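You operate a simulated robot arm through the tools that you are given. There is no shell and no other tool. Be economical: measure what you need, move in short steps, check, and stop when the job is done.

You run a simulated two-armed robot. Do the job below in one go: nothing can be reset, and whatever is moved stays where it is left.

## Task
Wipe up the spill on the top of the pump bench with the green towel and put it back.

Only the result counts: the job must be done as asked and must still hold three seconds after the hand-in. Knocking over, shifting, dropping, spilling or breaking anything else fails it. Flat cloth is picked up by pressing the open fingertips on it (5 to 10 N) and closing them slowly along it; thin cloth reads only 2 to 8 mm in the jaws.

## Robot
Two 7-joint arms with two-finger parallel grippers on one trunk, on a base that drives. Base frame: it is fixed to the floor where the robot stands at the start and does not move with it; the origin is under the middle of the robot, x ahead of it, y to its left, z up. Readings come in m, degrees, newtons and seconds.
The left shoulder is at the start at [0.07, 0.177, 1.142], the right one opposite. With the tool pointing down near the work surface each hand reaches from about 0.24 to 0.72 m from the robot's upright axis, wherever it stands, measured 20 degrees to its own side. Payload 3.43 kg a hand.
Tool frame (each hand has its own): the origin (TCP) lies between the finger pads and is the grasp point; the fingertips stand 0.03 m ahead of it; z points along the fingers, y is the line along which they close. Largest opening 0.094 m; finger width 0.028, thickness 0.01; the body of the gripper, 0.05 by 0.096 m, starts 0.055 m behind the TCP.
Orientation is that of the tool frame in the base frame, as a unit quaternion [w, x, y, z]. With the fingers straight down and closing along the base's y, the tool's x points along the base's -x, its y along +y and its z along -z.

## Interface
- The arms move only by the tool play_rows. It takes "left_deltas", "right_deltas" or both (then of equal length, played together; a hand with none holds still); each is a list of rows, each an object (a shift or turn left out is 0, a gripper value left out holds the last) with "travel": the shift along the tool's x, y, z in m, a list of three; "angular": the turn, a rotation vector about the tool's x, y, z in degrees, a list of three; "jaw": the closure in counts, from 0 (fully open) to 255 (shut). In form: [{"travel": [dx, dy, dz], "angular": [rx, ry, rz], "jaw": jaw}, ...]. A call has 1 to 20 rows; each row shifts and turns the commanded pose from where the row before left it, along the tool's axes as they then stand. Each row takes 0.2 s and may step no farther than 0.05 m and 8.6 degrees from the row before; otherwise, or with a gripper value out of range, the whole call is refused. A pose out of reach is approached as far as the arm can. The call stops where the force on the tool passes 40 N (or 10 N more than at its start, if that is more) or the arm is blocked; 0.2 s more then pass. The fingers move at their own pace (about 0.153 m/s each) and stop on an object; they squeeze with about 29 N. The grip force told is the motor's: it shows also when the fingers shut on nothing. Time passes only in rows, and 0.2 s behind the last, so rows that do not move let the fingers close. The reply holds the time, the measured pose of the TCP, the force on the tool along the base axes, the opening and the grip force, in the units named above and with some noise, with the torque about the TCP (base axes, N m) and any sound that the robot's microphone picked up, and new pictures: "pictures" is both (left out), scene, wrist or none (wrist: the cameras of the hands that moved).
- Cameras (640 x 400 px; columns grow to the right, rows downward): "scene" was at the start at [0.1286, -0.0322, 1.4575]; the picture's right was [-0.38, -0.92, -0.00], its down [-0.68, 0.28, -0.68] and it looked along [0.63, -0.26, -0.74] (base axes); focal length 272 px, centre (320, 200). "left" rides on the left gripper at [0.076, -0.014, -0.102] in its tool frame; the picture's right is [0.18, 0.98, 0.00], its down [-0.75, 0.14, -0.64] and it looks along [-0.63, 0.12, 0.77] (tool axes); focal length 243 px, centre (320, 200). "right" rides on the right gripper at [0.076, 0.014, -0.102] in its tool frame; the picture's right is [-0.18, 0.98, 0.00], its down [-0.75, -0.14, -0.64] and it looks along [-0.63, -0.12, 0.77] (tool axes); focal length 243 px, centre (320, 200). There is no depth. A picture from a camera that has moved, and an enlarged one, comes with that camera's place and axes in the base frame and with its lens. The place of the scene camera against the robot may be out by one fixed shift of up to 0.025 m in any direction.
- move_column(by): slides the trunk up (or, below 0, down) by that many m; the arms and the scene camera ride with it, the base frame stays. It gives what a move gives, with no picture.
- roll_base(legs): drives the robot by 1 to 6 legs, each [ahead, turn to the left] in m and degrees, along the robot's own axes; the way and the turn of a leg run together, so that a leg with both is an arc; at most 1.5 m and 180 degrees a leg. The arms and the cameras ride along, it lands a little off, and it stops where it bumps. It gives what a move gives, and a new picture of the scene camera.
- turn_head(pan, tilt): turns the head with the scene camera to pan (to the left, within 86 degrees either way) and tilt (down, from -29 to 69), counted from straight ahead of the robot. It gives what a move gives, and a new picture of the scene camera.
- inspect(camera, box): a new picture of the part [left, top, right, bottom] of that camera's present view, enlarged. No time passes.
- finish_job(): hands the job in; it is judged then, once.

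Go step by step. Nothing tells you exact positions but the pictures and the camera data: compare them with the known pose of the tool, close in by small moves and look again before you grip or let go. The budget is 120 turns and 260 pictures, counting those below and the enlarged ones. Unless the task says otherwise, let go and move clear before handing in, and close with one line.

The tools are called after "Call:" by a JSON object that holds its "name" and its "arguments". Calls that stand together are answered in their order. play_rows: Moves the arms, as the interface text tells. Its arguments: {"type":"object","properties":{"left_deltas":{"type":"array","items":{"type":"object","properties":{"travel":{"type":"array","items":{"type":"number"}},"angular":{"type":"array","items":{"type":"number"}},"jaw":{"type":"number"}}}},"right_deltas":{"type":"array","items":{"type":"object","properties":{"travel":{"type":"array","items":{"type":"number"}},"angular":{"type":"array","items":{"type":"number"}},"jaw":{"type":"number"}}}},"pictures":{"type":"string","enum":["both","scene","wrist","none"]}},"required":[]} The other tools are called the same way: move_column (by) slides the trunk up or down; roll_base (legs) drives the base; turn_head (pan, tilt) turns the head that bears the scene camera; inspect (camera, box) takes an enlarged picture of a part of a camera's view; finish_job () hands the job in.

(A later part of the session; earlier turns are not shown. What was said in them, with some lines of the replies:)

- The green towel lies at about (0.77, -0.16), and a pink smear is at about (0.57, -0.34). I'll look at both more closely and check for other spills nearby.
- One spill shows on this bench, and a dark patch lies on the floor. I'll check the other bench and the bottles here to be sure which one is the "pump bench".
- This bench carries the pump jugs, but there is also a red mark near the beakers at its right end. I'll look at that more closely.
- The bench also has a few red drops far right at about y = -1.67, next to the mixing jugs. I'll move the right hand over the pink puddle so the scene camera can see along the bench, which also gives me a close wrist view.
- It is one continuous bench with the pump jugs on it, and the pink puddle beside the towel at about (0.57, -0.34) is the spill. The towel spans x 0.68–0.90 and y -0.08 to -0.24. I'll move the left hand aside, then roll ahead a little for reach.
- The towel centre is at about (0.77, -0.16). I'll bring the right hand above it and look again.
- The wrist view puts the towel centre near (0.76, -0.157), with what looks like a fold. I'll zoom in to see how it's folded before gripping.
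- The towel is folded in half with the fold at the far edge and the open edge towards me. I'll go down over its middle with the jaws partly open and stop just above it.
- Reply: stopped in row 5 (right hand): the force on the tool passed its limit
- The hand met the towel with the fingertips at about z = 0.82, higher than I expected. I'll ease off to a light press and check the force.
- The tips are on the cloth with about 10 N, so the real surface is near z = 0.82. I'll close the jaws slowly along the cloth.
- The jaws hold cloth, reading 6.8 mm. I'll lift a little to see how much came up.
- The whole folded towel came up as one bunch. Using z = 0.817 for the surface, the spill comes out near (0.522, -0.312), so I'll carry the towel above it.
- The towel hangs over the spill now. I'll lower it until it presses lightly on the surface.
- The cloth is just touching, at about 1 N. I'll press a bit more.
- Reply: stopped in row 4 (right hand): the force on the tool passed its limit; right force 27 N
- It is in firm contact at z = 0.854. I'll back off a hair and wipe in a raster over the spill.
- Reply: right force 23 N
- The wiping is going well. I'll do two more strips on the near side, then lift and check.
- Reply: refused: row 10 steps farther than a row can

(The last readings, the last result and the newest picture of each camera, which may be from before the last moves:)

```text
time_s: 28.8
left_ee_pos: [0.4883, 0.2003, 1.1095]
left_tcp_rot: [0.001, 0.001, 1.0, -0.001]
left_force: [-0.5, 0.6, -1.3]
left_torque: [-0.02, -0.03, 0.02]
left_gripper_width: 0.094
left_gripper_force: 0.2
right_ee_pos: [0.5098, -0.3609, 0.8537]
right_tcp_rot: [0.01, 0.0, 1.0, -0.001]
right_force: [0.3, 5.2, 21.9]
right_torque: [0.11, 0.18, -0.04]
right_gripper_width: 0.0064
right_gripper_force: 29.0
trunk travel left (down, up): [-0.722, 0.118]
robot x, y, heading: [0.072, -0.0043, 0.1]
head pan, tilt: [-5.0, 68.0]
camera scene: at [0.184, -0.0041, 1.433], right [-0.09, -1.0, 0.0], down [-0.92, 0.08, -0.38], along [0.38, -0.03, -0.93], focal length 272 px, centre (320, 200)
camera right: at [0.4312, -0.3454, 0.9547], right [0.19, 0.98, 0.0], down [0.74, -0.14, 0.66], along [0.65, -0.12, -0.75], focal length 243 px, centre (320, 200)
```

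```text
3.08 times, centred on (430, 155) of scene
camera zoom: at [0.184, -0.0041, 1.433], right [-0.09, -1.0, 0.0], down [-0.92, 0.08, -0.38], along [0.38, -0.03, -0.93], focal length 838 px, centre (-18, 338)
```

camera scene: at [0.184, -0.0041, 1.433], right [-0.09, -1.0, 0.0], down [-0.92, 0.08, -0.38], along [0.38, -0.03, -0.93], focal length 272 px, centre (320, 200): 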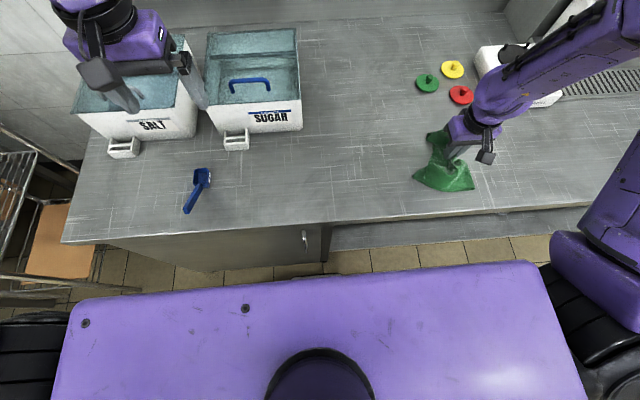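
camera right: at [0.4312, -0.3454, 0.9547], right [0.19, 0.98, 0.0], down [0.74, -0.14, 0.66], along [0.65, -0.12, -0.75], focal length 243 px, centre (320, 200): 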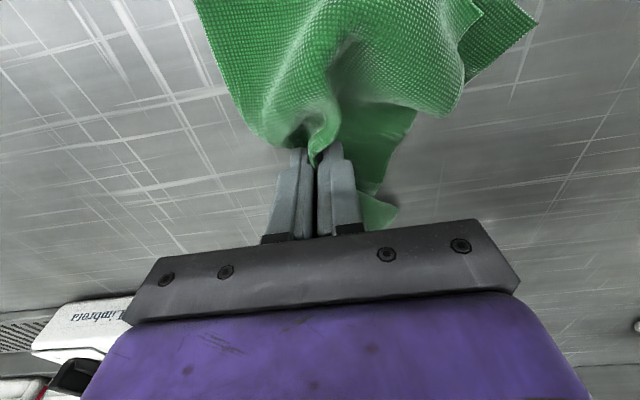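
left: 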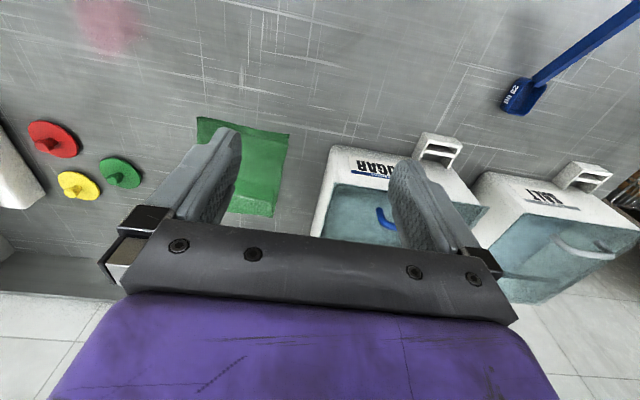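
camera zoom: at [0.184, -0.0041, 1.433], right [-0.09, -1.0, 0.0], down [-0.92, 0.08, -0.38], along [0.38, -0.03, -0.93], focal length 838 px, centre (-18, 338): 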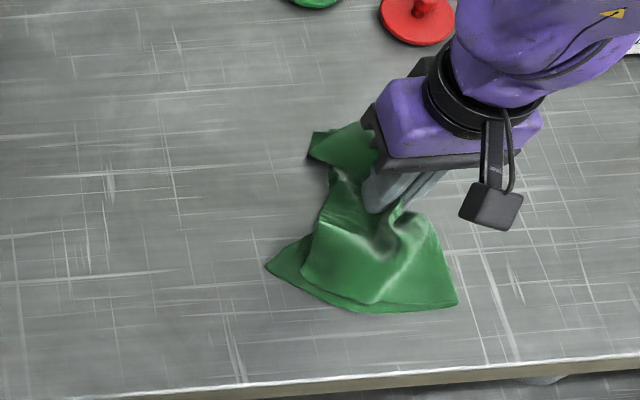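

Call:
{"name": "play_rows", "arguments": {"right_deltas": [{"travel": [0.025, 0, -0.001]}, {"travel": [0, 0.025, 0]}, {"travel": [0, 0.025, 0]}, {"travel": [0, 0.025, 0]}, {"travel": [0, 0.025, 0]}, {"travel": [-0.012, 0, 0]}, {"travel": [0, -0.025, 0]}, {"travel": [0, -0.025, 0]}, {"travel": [0, 0, -0.03]}, {"travel": [-0.02, 0.02, -0.03]}, {"travel": [-0.03, 0.035, -0.01]}, {"travel": [-0.03, 0.035, 0]}, {"travel": [-0.03, 0.035, 0]}, {}]}}

Call:
{"name": "inspect", "arguments": {"camera": "scene", "box": [350, 90, 510, 220]}}

```text
time_s: 31.8
left_ee_pos: [0.4916, 0.1974, 1.1101]
left_tcp_rot: [0.001, 0.0, 1.0, 0.0]
left_force: [0.1, -0.2, 0.1]
left_torque: [-0.01, -0.01, -0.04]
left_gripper_width: 0.0942
left_gripper_force: 0.0
right_ee_pos: [0.6087, -0.1877, 0.9244]
right_tcp_rot: [0.01, 0.001, 1.0, -0.001]
right_force: [0.3, -1.1, -0.2]
right_torque: [-0.01, -0.01, 0.02]
right_gripper_width: 0.0067
right_gripper_force: 28.4
trunk travel left (down, up): [-0.722, 0.118]
robot x, y, heading: [0.0735, -0.0041, 0.0]
head pan, tilt: [-5.0, 68.0]
camera scene: at [0.1866, -0.0076, 1.4327], right [-0.09, -1.0, 0.0], down [-0.92, 0.08, -0.37], along [0.37, -0.03, -0.93], focal length 272 px, centre (320, 200)
camera right: at [0.5297, -0.1728, 1.0254], right [0.19, 0.98, 0.0], down [0.74, -0.14, 0.66], along [0.65, -0.12, -0.75], focal length 243 px, centre (320, 200)
```

scene: 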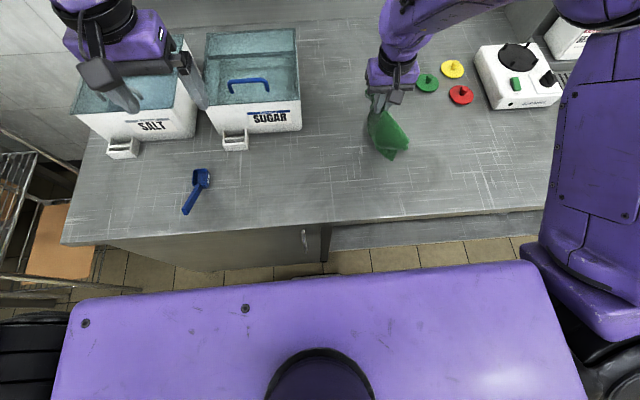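
right: 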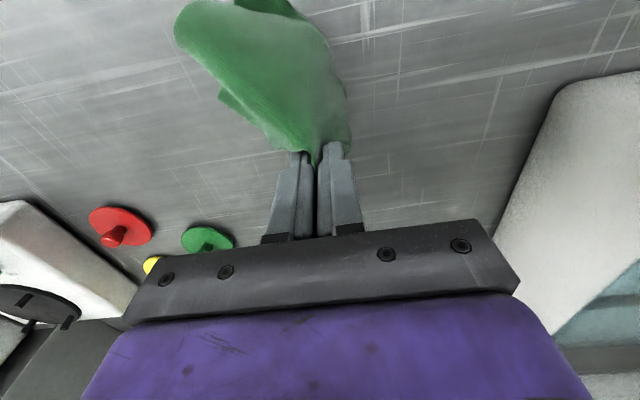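

```text
3.08 times, centred on (430, 155) of scene
camera zoom: at [0.1866, -0.0076, 1.4327], right [-0.09, -1.0, 0.0], down [-0.92, 0.08, -0.37], along [0.37, -0.03, -0.93], focal length 838 px, centre (-18, 338)
```

zoom: 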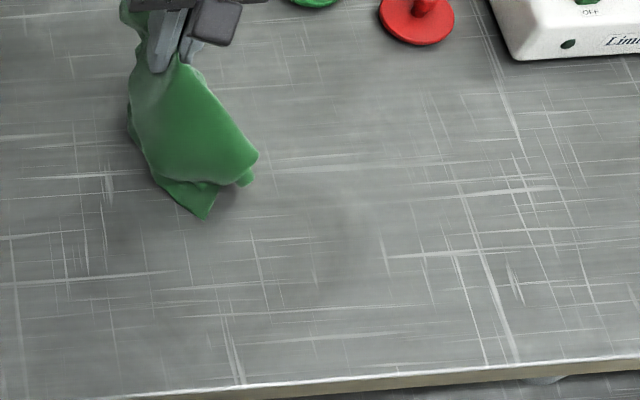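

The spill is gone. I'll carry the towel back over its original spot, with the grip point at (0.746, -0.161), and lower it.

Call:
{"name": "play_rows", "arguments": {"right_deltas": [{"travel": [-0.03, 0.006, -0.015]}, {"travel": [-0.035, 0.007, -0.015]}, {"travel": [-0.035, 0.007, 0]}, {"travel": [-0.035, 0.007, 0]}, {}, {}, {"travel": [0, 0, 0.03]}, {"travel": [0, 0, 0.03]}, {"travel": [0, 0, 0.02]}, {"travel": [0, 0, 0.012]}, {}]}}

Call:
{"name": "inspect", "arguments": {"camera": "scene", "box": [300, 20, 440, 140]}}

```text
time_s: 34.2
left_ee_pos: [0.4913, 0.2, 1.1094]
left_tcp_rot: [0.001, 0.001, 1.0, -0.001]
left_force: [0.7, -0.7, 0.1]
left_torque: [0.02, 0.01, 0.01]
left_gripper_width: 0.0939
left_gripper_force: 0.0
right_ee_pos: [0.7444, -0.1589, 0.8654]
right_tcp_rot: [0.011, 0.001, 1.0, 0.0]
right_force: [0.6, -0.4, -0.2]
right_torque: [-0.02, 0.01, 0.0]
right_gripper_width: 0.0065
right_gripper_force: 29.0
trunk travel left (down, up): [-0.722, 0.118]
robot x, y, heading: [0.0763, 0.0019, 0.1]
head pan, tilt: [-5.0, 68.0]
camera scene: at [0.1866, -0.0064, 1.4327], right [-0.09, -1.0, 0.0], down [-0.92, 0.08, -0.37], along [0.37, -0.03, -0.93], focal length 272 px, centre (320, 200)
camera right: at [0.6659, -0.1444, 0.9661], right [0.19, 0.98, 0.0], down [0.74, -0.14, 0.66], along [0.65, -0.12, -0.75], focal length 243 px, centre (320, 200)
```

scene: 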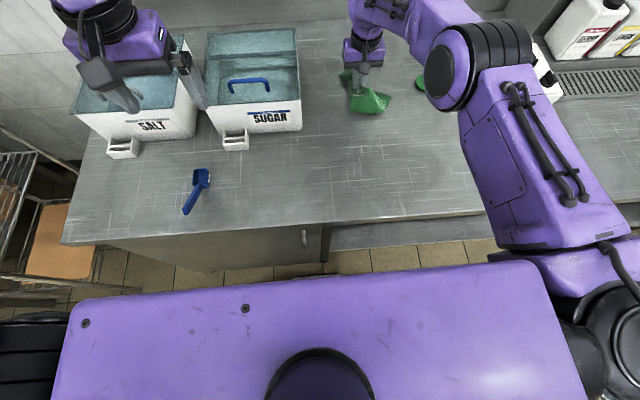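
right: 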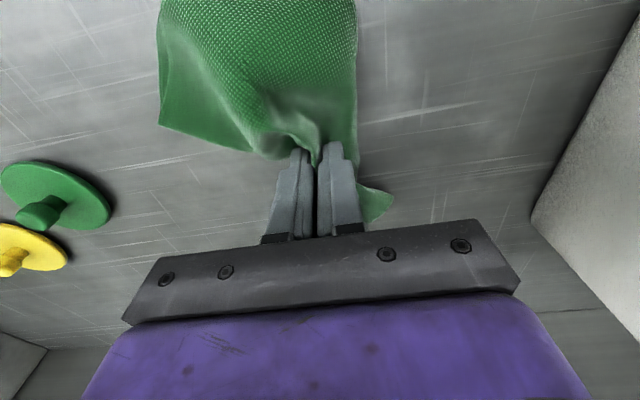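

```text
3.33 times, centred on (370, 80) of scene
camera zoom: at [0.1866, -0.0064, 1.4327], right [-0.09, -1.0, 0.0], down [-0.92, 0.08, -0.37], along [0.37, -0.03, -0.93], focal length 908 px, centre (153, 600)
```

zoom: 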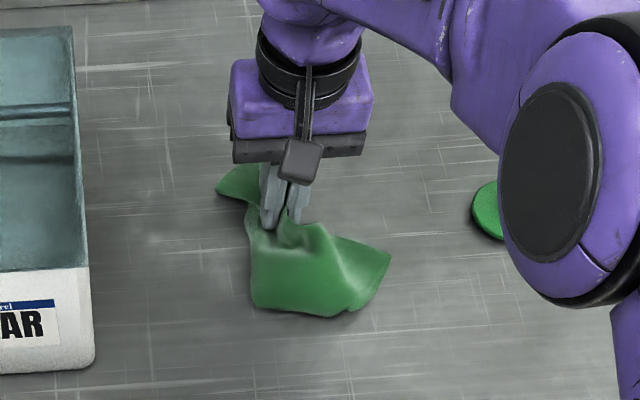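

The towel is back, slightly twisted. I'll lower to contact, open slowly to spread it, and rise to see how it lies.

Call:
{"name": "play_rows", "arguments": {"right_deltas": [{"travel": [0, 0, 0.007]}, {"jaw": 235}, {"jaw": 215}, {"jaw": 195}, {"jaw": 170}, {"jaw": 145}, {"jaw": 120}, {"jaw": 95}, {"jaw": 70}, {"travel": [0, 0, -0.02]}, {"travel": [0, 0, -0.04]}, {"travel": [0, 0, -0.04]}, {"travel": [0, 0, -0.03]}, {}]}}

Call:
{"name": "inspect", "arguments": {"camera": "scene", "box": [300, 20, 440, 140]}}

```text
time_s: 37.2
left_ee_pos: [0.491, 0.198, 1.1087]
left_tcp_rot: [0.0, 0.001, 1.0, 0.0]
left_force: [-1.0, 0.4, 0.4]
left_torque: [0.02, -0.01, 0.0]
left_gripper_width: 0.0938
left_gripper_force: 0.0
right_ee_pos: [0.7418, -0.1611, 0.9887]
right_tcp_rot: [0.01, 0.001, 1.0, 0.0]
right_force: [-0.2, -0.4, 0.0]
right_torque: [0.0, -0.01, 0.0]
right_gripper_width: 0.0682
right_gripper_force: 0.0
trunk travel left (down, up): [-0.722, 0.118]
robot x, y, heading: [0.075, -0.0026, -0.3]
head pan, tilt: [-5.0, 68.0]
camera scene: at [0.1874, -0.0065, 1.4327], right [-0.09, -1.0, 0.0], down [-0.92, 0.08, -0.37], along [0.37, -0.03, -0.93], focal length 272 px, centre (320, 200)
camera right: at [0.6626, -0.1466, 1.0905], right [0.19, 0.98, 0.0], down [0.74, -0.14, 0.66], along [0.65, -0.12, -0.75], focal length 243 px, centre (320, 200)
```

scene: 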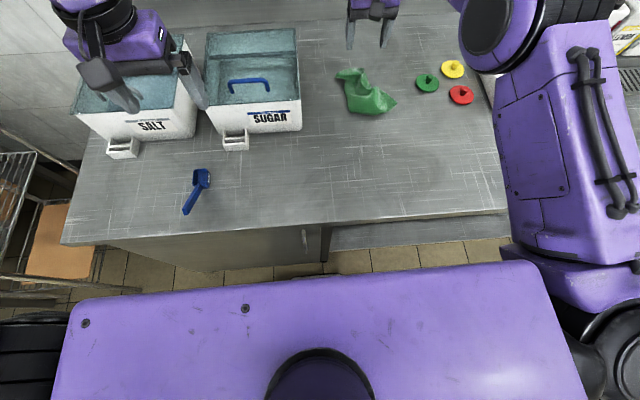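
right: 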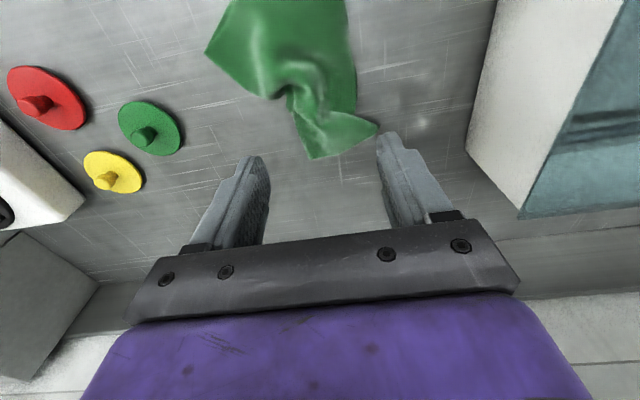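

```text
3.33 times, centred on (370, 80) of scene
camera zoom: at [0.1874, -0.0065, 1.4327], right [-0.09, -1.0, 0.0], down [-0.92, 0.08, -0.37], along [0.37, -0.03, -0.93], focal length 908 px, centre (153, 600)
```

zoom: 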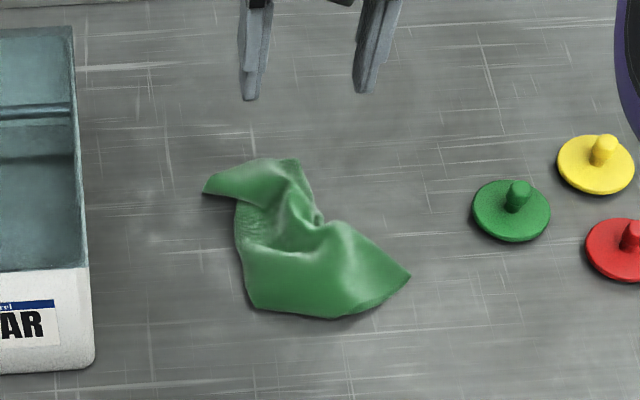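

The towel lies at its old spot, about 2 cm to the right and crumpled. I'll spread it gently by pressing nearly closed fingertips into the bunch and opening them.

Call:
{"name": "play_rows", "arguments": {"right_deltas": [{"travel": [-0.018, -0.002, 0.03], "jaw": 215}, {"travel": [0, 0, 0.04]}, {"travel": [0, 0, 0.035]}, {"travel": [0, 0, 0.015]}, {"travel": [0, 0, 0.01]}, {"travel": [0, 0, 0.004]}, {}], "pictures": "wrist"}}

```text
time_s: 38.8
left_ee_pos: [0.4908, 0.1987, 1.1098]
left_tcp_rot: [0.0, 0.001, 1.0, -0.001]
left_force: [0.2, -0.2, 0.4]
left_torque: [-0.02, -0.01, -0.02]
left_gripper_width: 0.0939
left_gripper_force: 0.0
right_ee_pos: [0.7621, -0.1615, 0.8553]
right_tcp_rot: [0.012, 0.002, 1.0, 0.0]
right_force: [0.5, 0.2, 5.1]
right_torque: [0.01, -0.03, -0.01]
right_gripper_width: 0.0148
right_gripper_force: 0.5
trunk travel left (down, up): [-0.722, 0.118]
robot x, y, heading: [0.0764, -0.0017, -0.0]
head pan, tilt: [-5.0, 68.0]
camera right: at [0.6831, -0.1471, 0.956], right [0.19, 0.98, 0.0], down [0.74, -0.14, 0.66], along [0.65, -0.12, -0.75], focal length 243 px, centre (320, 200)
```

right: 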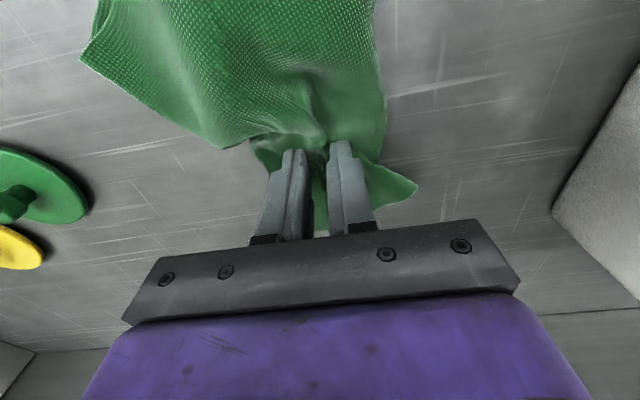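

The fingertips press with about 5 N. I'll open them slowly to spread the cloth, then lift and look.

Call:
{"name": "play_rows", "arguments": {"right_deltas": [{"travel": [0, 0, 0.001], "jaw": 195}, {"jaw": 175}, {"jaw": 155}, {"jaw": 135}, {"jaw": 115}, {"jaw": 95}, {"jaw": 75}, {"jaw": 55}, {"jaw": 35}, {"travel": [0, 0, -0.02]}, {"travel": [0, 0, -0.04]}, {"travel": [0, 0, -0.04]}, {"travel": [0, 0, -0.03]}, {}]}}

Call:
{"name": "inspect", "arguments": {"camera": "scene", "box": [300, 20, 440, 140]}}

```text
time_s: 41.8
left_ee_pos: [0.4909, 0.1998, 1.1084]
left_tcp_rot: [0.0, 0.001, 1.0, 0.0]
left_force: [0.5, 0.3, -0.4]
left_torque: [0.01, 0.02, -0.04]
left_gripper_width: 0.0939
left_gripper_force: 0.0
right_ee_pos: [0.7574, -0.1611, 0.9859]
right_tcp_rot: [0.01, 0.001, 1.0, 0.0]
right_force: [0.3, -0.7, -0.1]
right_torque: [-0.01, 0.03, 0.03]
right_gripper_width: 0.081
right_gripper_force: 0.1
trunk travel left (down, up): [-0.722, 0.118]
robot x, y, heading: [0.0774, 0.0018, -0.0]
head pan, tilt: [-5.0, 68.0]
camera scene: at [0.1874, -0.0066, 1.4327], right [-0.09, -1.0, 0.0], down [-0.92, 0.08, -0.37], along [0.37, -0.03, -0.93], focal length 272 px, centre (320, 200)
camera right: at [0.68, -0.1466, 1.0865], right [0.19, 0.98, 0.0], down [0.74, -0.14, 0.66], along [0.65, -0.12, -0.75], focal length 243 px, centre (320, 200)
```

scene: 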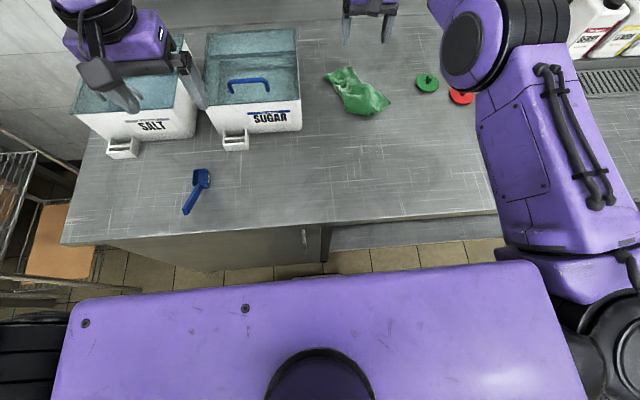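
right: 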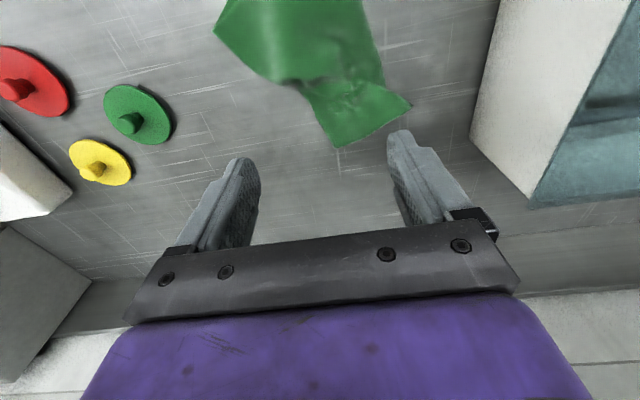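

```text
3.33 times, centred on (370, 80) of scene
camera zoom: at [0.1874, -0.0066, 1.4327], right [-0.09, -1.0, 0.0], down [-0.92, 0.08, -0.37], along [0.37, -0.03, -0.93], focal length 908 px, centre (153, 600)
```

zoom: 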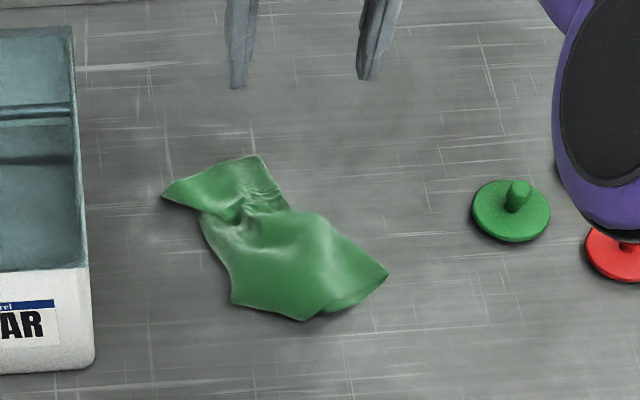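

The towel is flatter now and within about 2 cm of its original place. I'll withdraw the right hand and check the spill area and the far-right marks once more.

Call:
{"name": "play_rows", "arguments": {"right_deltas": [{"travel": [0.02, 0, -0.04]}, {"travel": [0.04, -0.02, -0.01]}, {"travel": [0.04, -0.02, 0]}, {"travel": [0.04, -0.02, 0]}, {"travel": [0.04, -0.02, 0]}, {"travel": [0.04, -0.02, 0]}, {"travel": [0.04, -0.02, 0]}, {"travel": [0.03, -0.02, 0]}, {}], "pictures": "both"}}

Call:
{"name": "inspect", "arguments": {"camera": "scene", "box": [320, 50, 520, 220]}}

Call:
{"name": "turn_head", "arguments": {"pan": -60, "tilt": 25}}

Call:
{"name": "inspect", "arguments": {"camera": "scene", "box": [280, 130, 420, 230]}}

```text
time_s: 43.8
left_ee_pos: [0.4925, 0.1974, 1.1094]
left_tcp_rot: [0.0, 0.0, 1.0, 0.0]
left_force: [0.1, -0.2, 0.2]
left_torque: [0.05, 0.01, 0.05]
left_gripper_width: 0.0938
left_gripper_force: 0.0
right_ee_pos: [0.4683, -0.3051, 1.0259]
right_tcp_rot: [0.01, 0.002, 1.0, 0.001]
right_force: [-0.1, -0.4, 0.7]
right_torque: [0.01, 0.04, -0.01]
right_gripper_width: 0.0812
right_gripper_force: 0.0
trunk travel left (down, up): [-0.722, 0.118]
robot x, y, heading: [0.0741, -0.0009, -0.2]
head pan, tilt: [-5.0, 68.0]
camera scene: at [0.1874, -0.0093, 1.4327], right [-0.09, -1.0, 0.0], down [-0.92, 0.08, -0.37], along [0.37, -0.03, -0.93], focal length 272 px, centre (320, 200)
camera right: at [0.3905, -0.2901, 1.1272], right [0.19, 0.98, 0.01], down [0.74, -0.14, 0.66], along [0.65, -0.12, -0.75], focal length 243 px, centre (320, 200)
```

scene: 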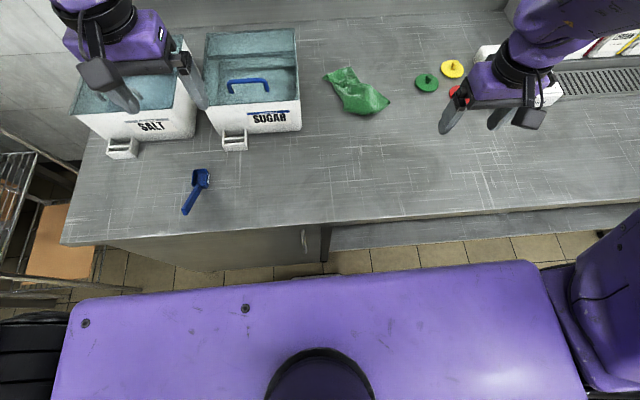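
right: 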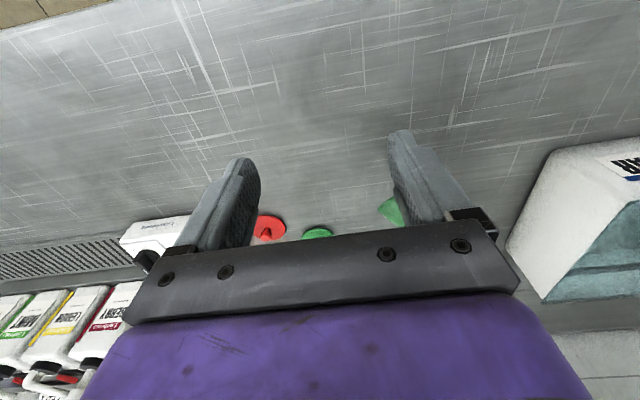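

```text
2.35 times, centred on (420, 135) of scene
camera zoom: at [0.1874, -0.0093, 1.4327], right [-0.09, -1.0, 0.0], down [-0.92, 0.08, -0.37], along [0.37, -0.03, -0.93], focal length 641 px, centre (85, 353)
```

zoom: 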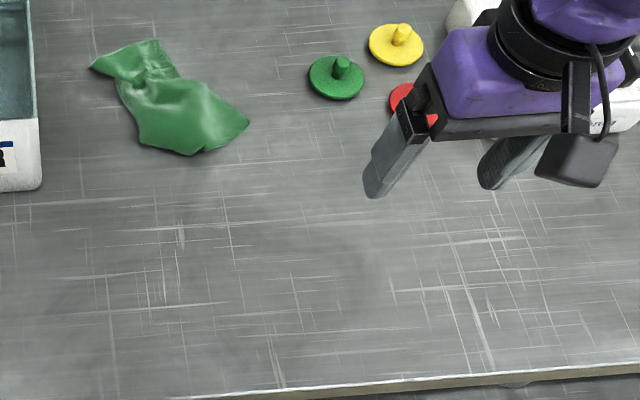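

```text
time_s: 45.1
left_ee_pos: [0.4915, 0.1989, 1.1095]
left_tcp_rot: [0.001, 0.0, 1.0, 0.0]
left_force: [0.4, -0.4, 0.2]
left_torque: [0.02, 0.01, 0.02]
left_gripper_width: 0.0941
left_gripper_force: 0.1
right_ee_pos: [0.4694, -0.3026, 1.0267]
right_tcp_rot: [0.011, 0.001, 1.0, 0.0]
right_force: [0.0, -0.1, 0.9]
right_torque: [-0.02, -0.01, 0.01]
right_gripper_width: 0.0813
right_gripper_force: 0.0
trunk travel left (down, up): [-0.722, 0.118]
robot x, y, heading: [0.0744, -0.0014, -0.1]
head pan, tilt: [-60.0, 25.0]
camera scene: at [0.1764, -0.0816, 1.4913], right [-0.87, -0.5, 0.0], down [-0.21, 0.37, -0.91], along [0.45, -0.78, -0.42], focal length 272 px, centre (320, 200)
```

scene: 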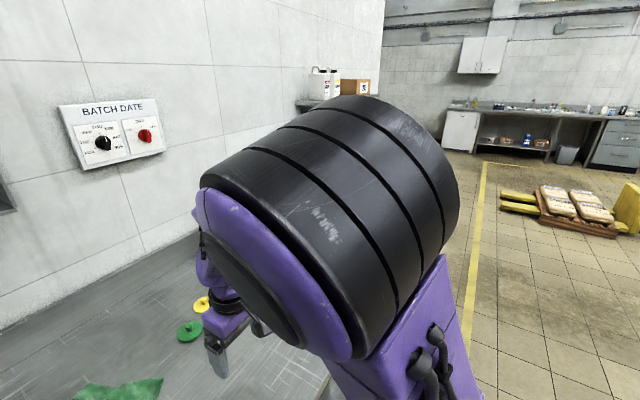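

```text
4.00 times, centred on (350, 180) of scene
camera zoom: at [0.1764, -0.0816, 1.4913], right [-0.87, -0.5, 0.0], down [-0.21, 0.37, -0.91], along [0.45, -0.78, -0.42], focal length 1090 px, centre (200, 280)
```

zoom: 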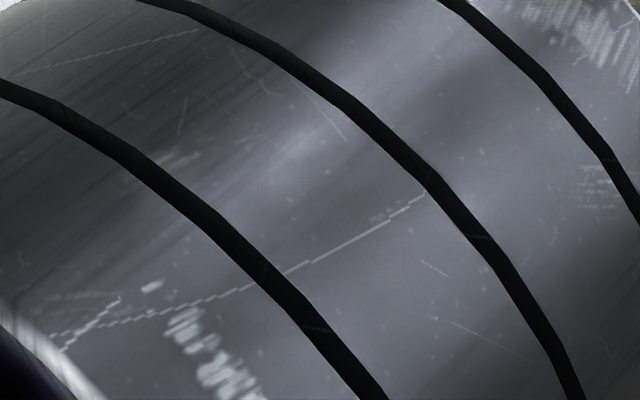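

The spill is gone, the towel is back where it lay, and both hands are clear of the bench. I left the small red marks by the jugs at the far end alone, as they aren't the puddle beside the towel. I'm handing the job in.

Call:
{"name": "finish_job", "arguments": {}}

```text
The job is handed in.
```

I wiped up the pink spill with the green towel. The towel is back within about 2 cm of where it lay, though crumpled rather than neatly folded. I left a few small red marks by the jugs at the bench's far right end untouched, because I took the pink puddle to be the spill.
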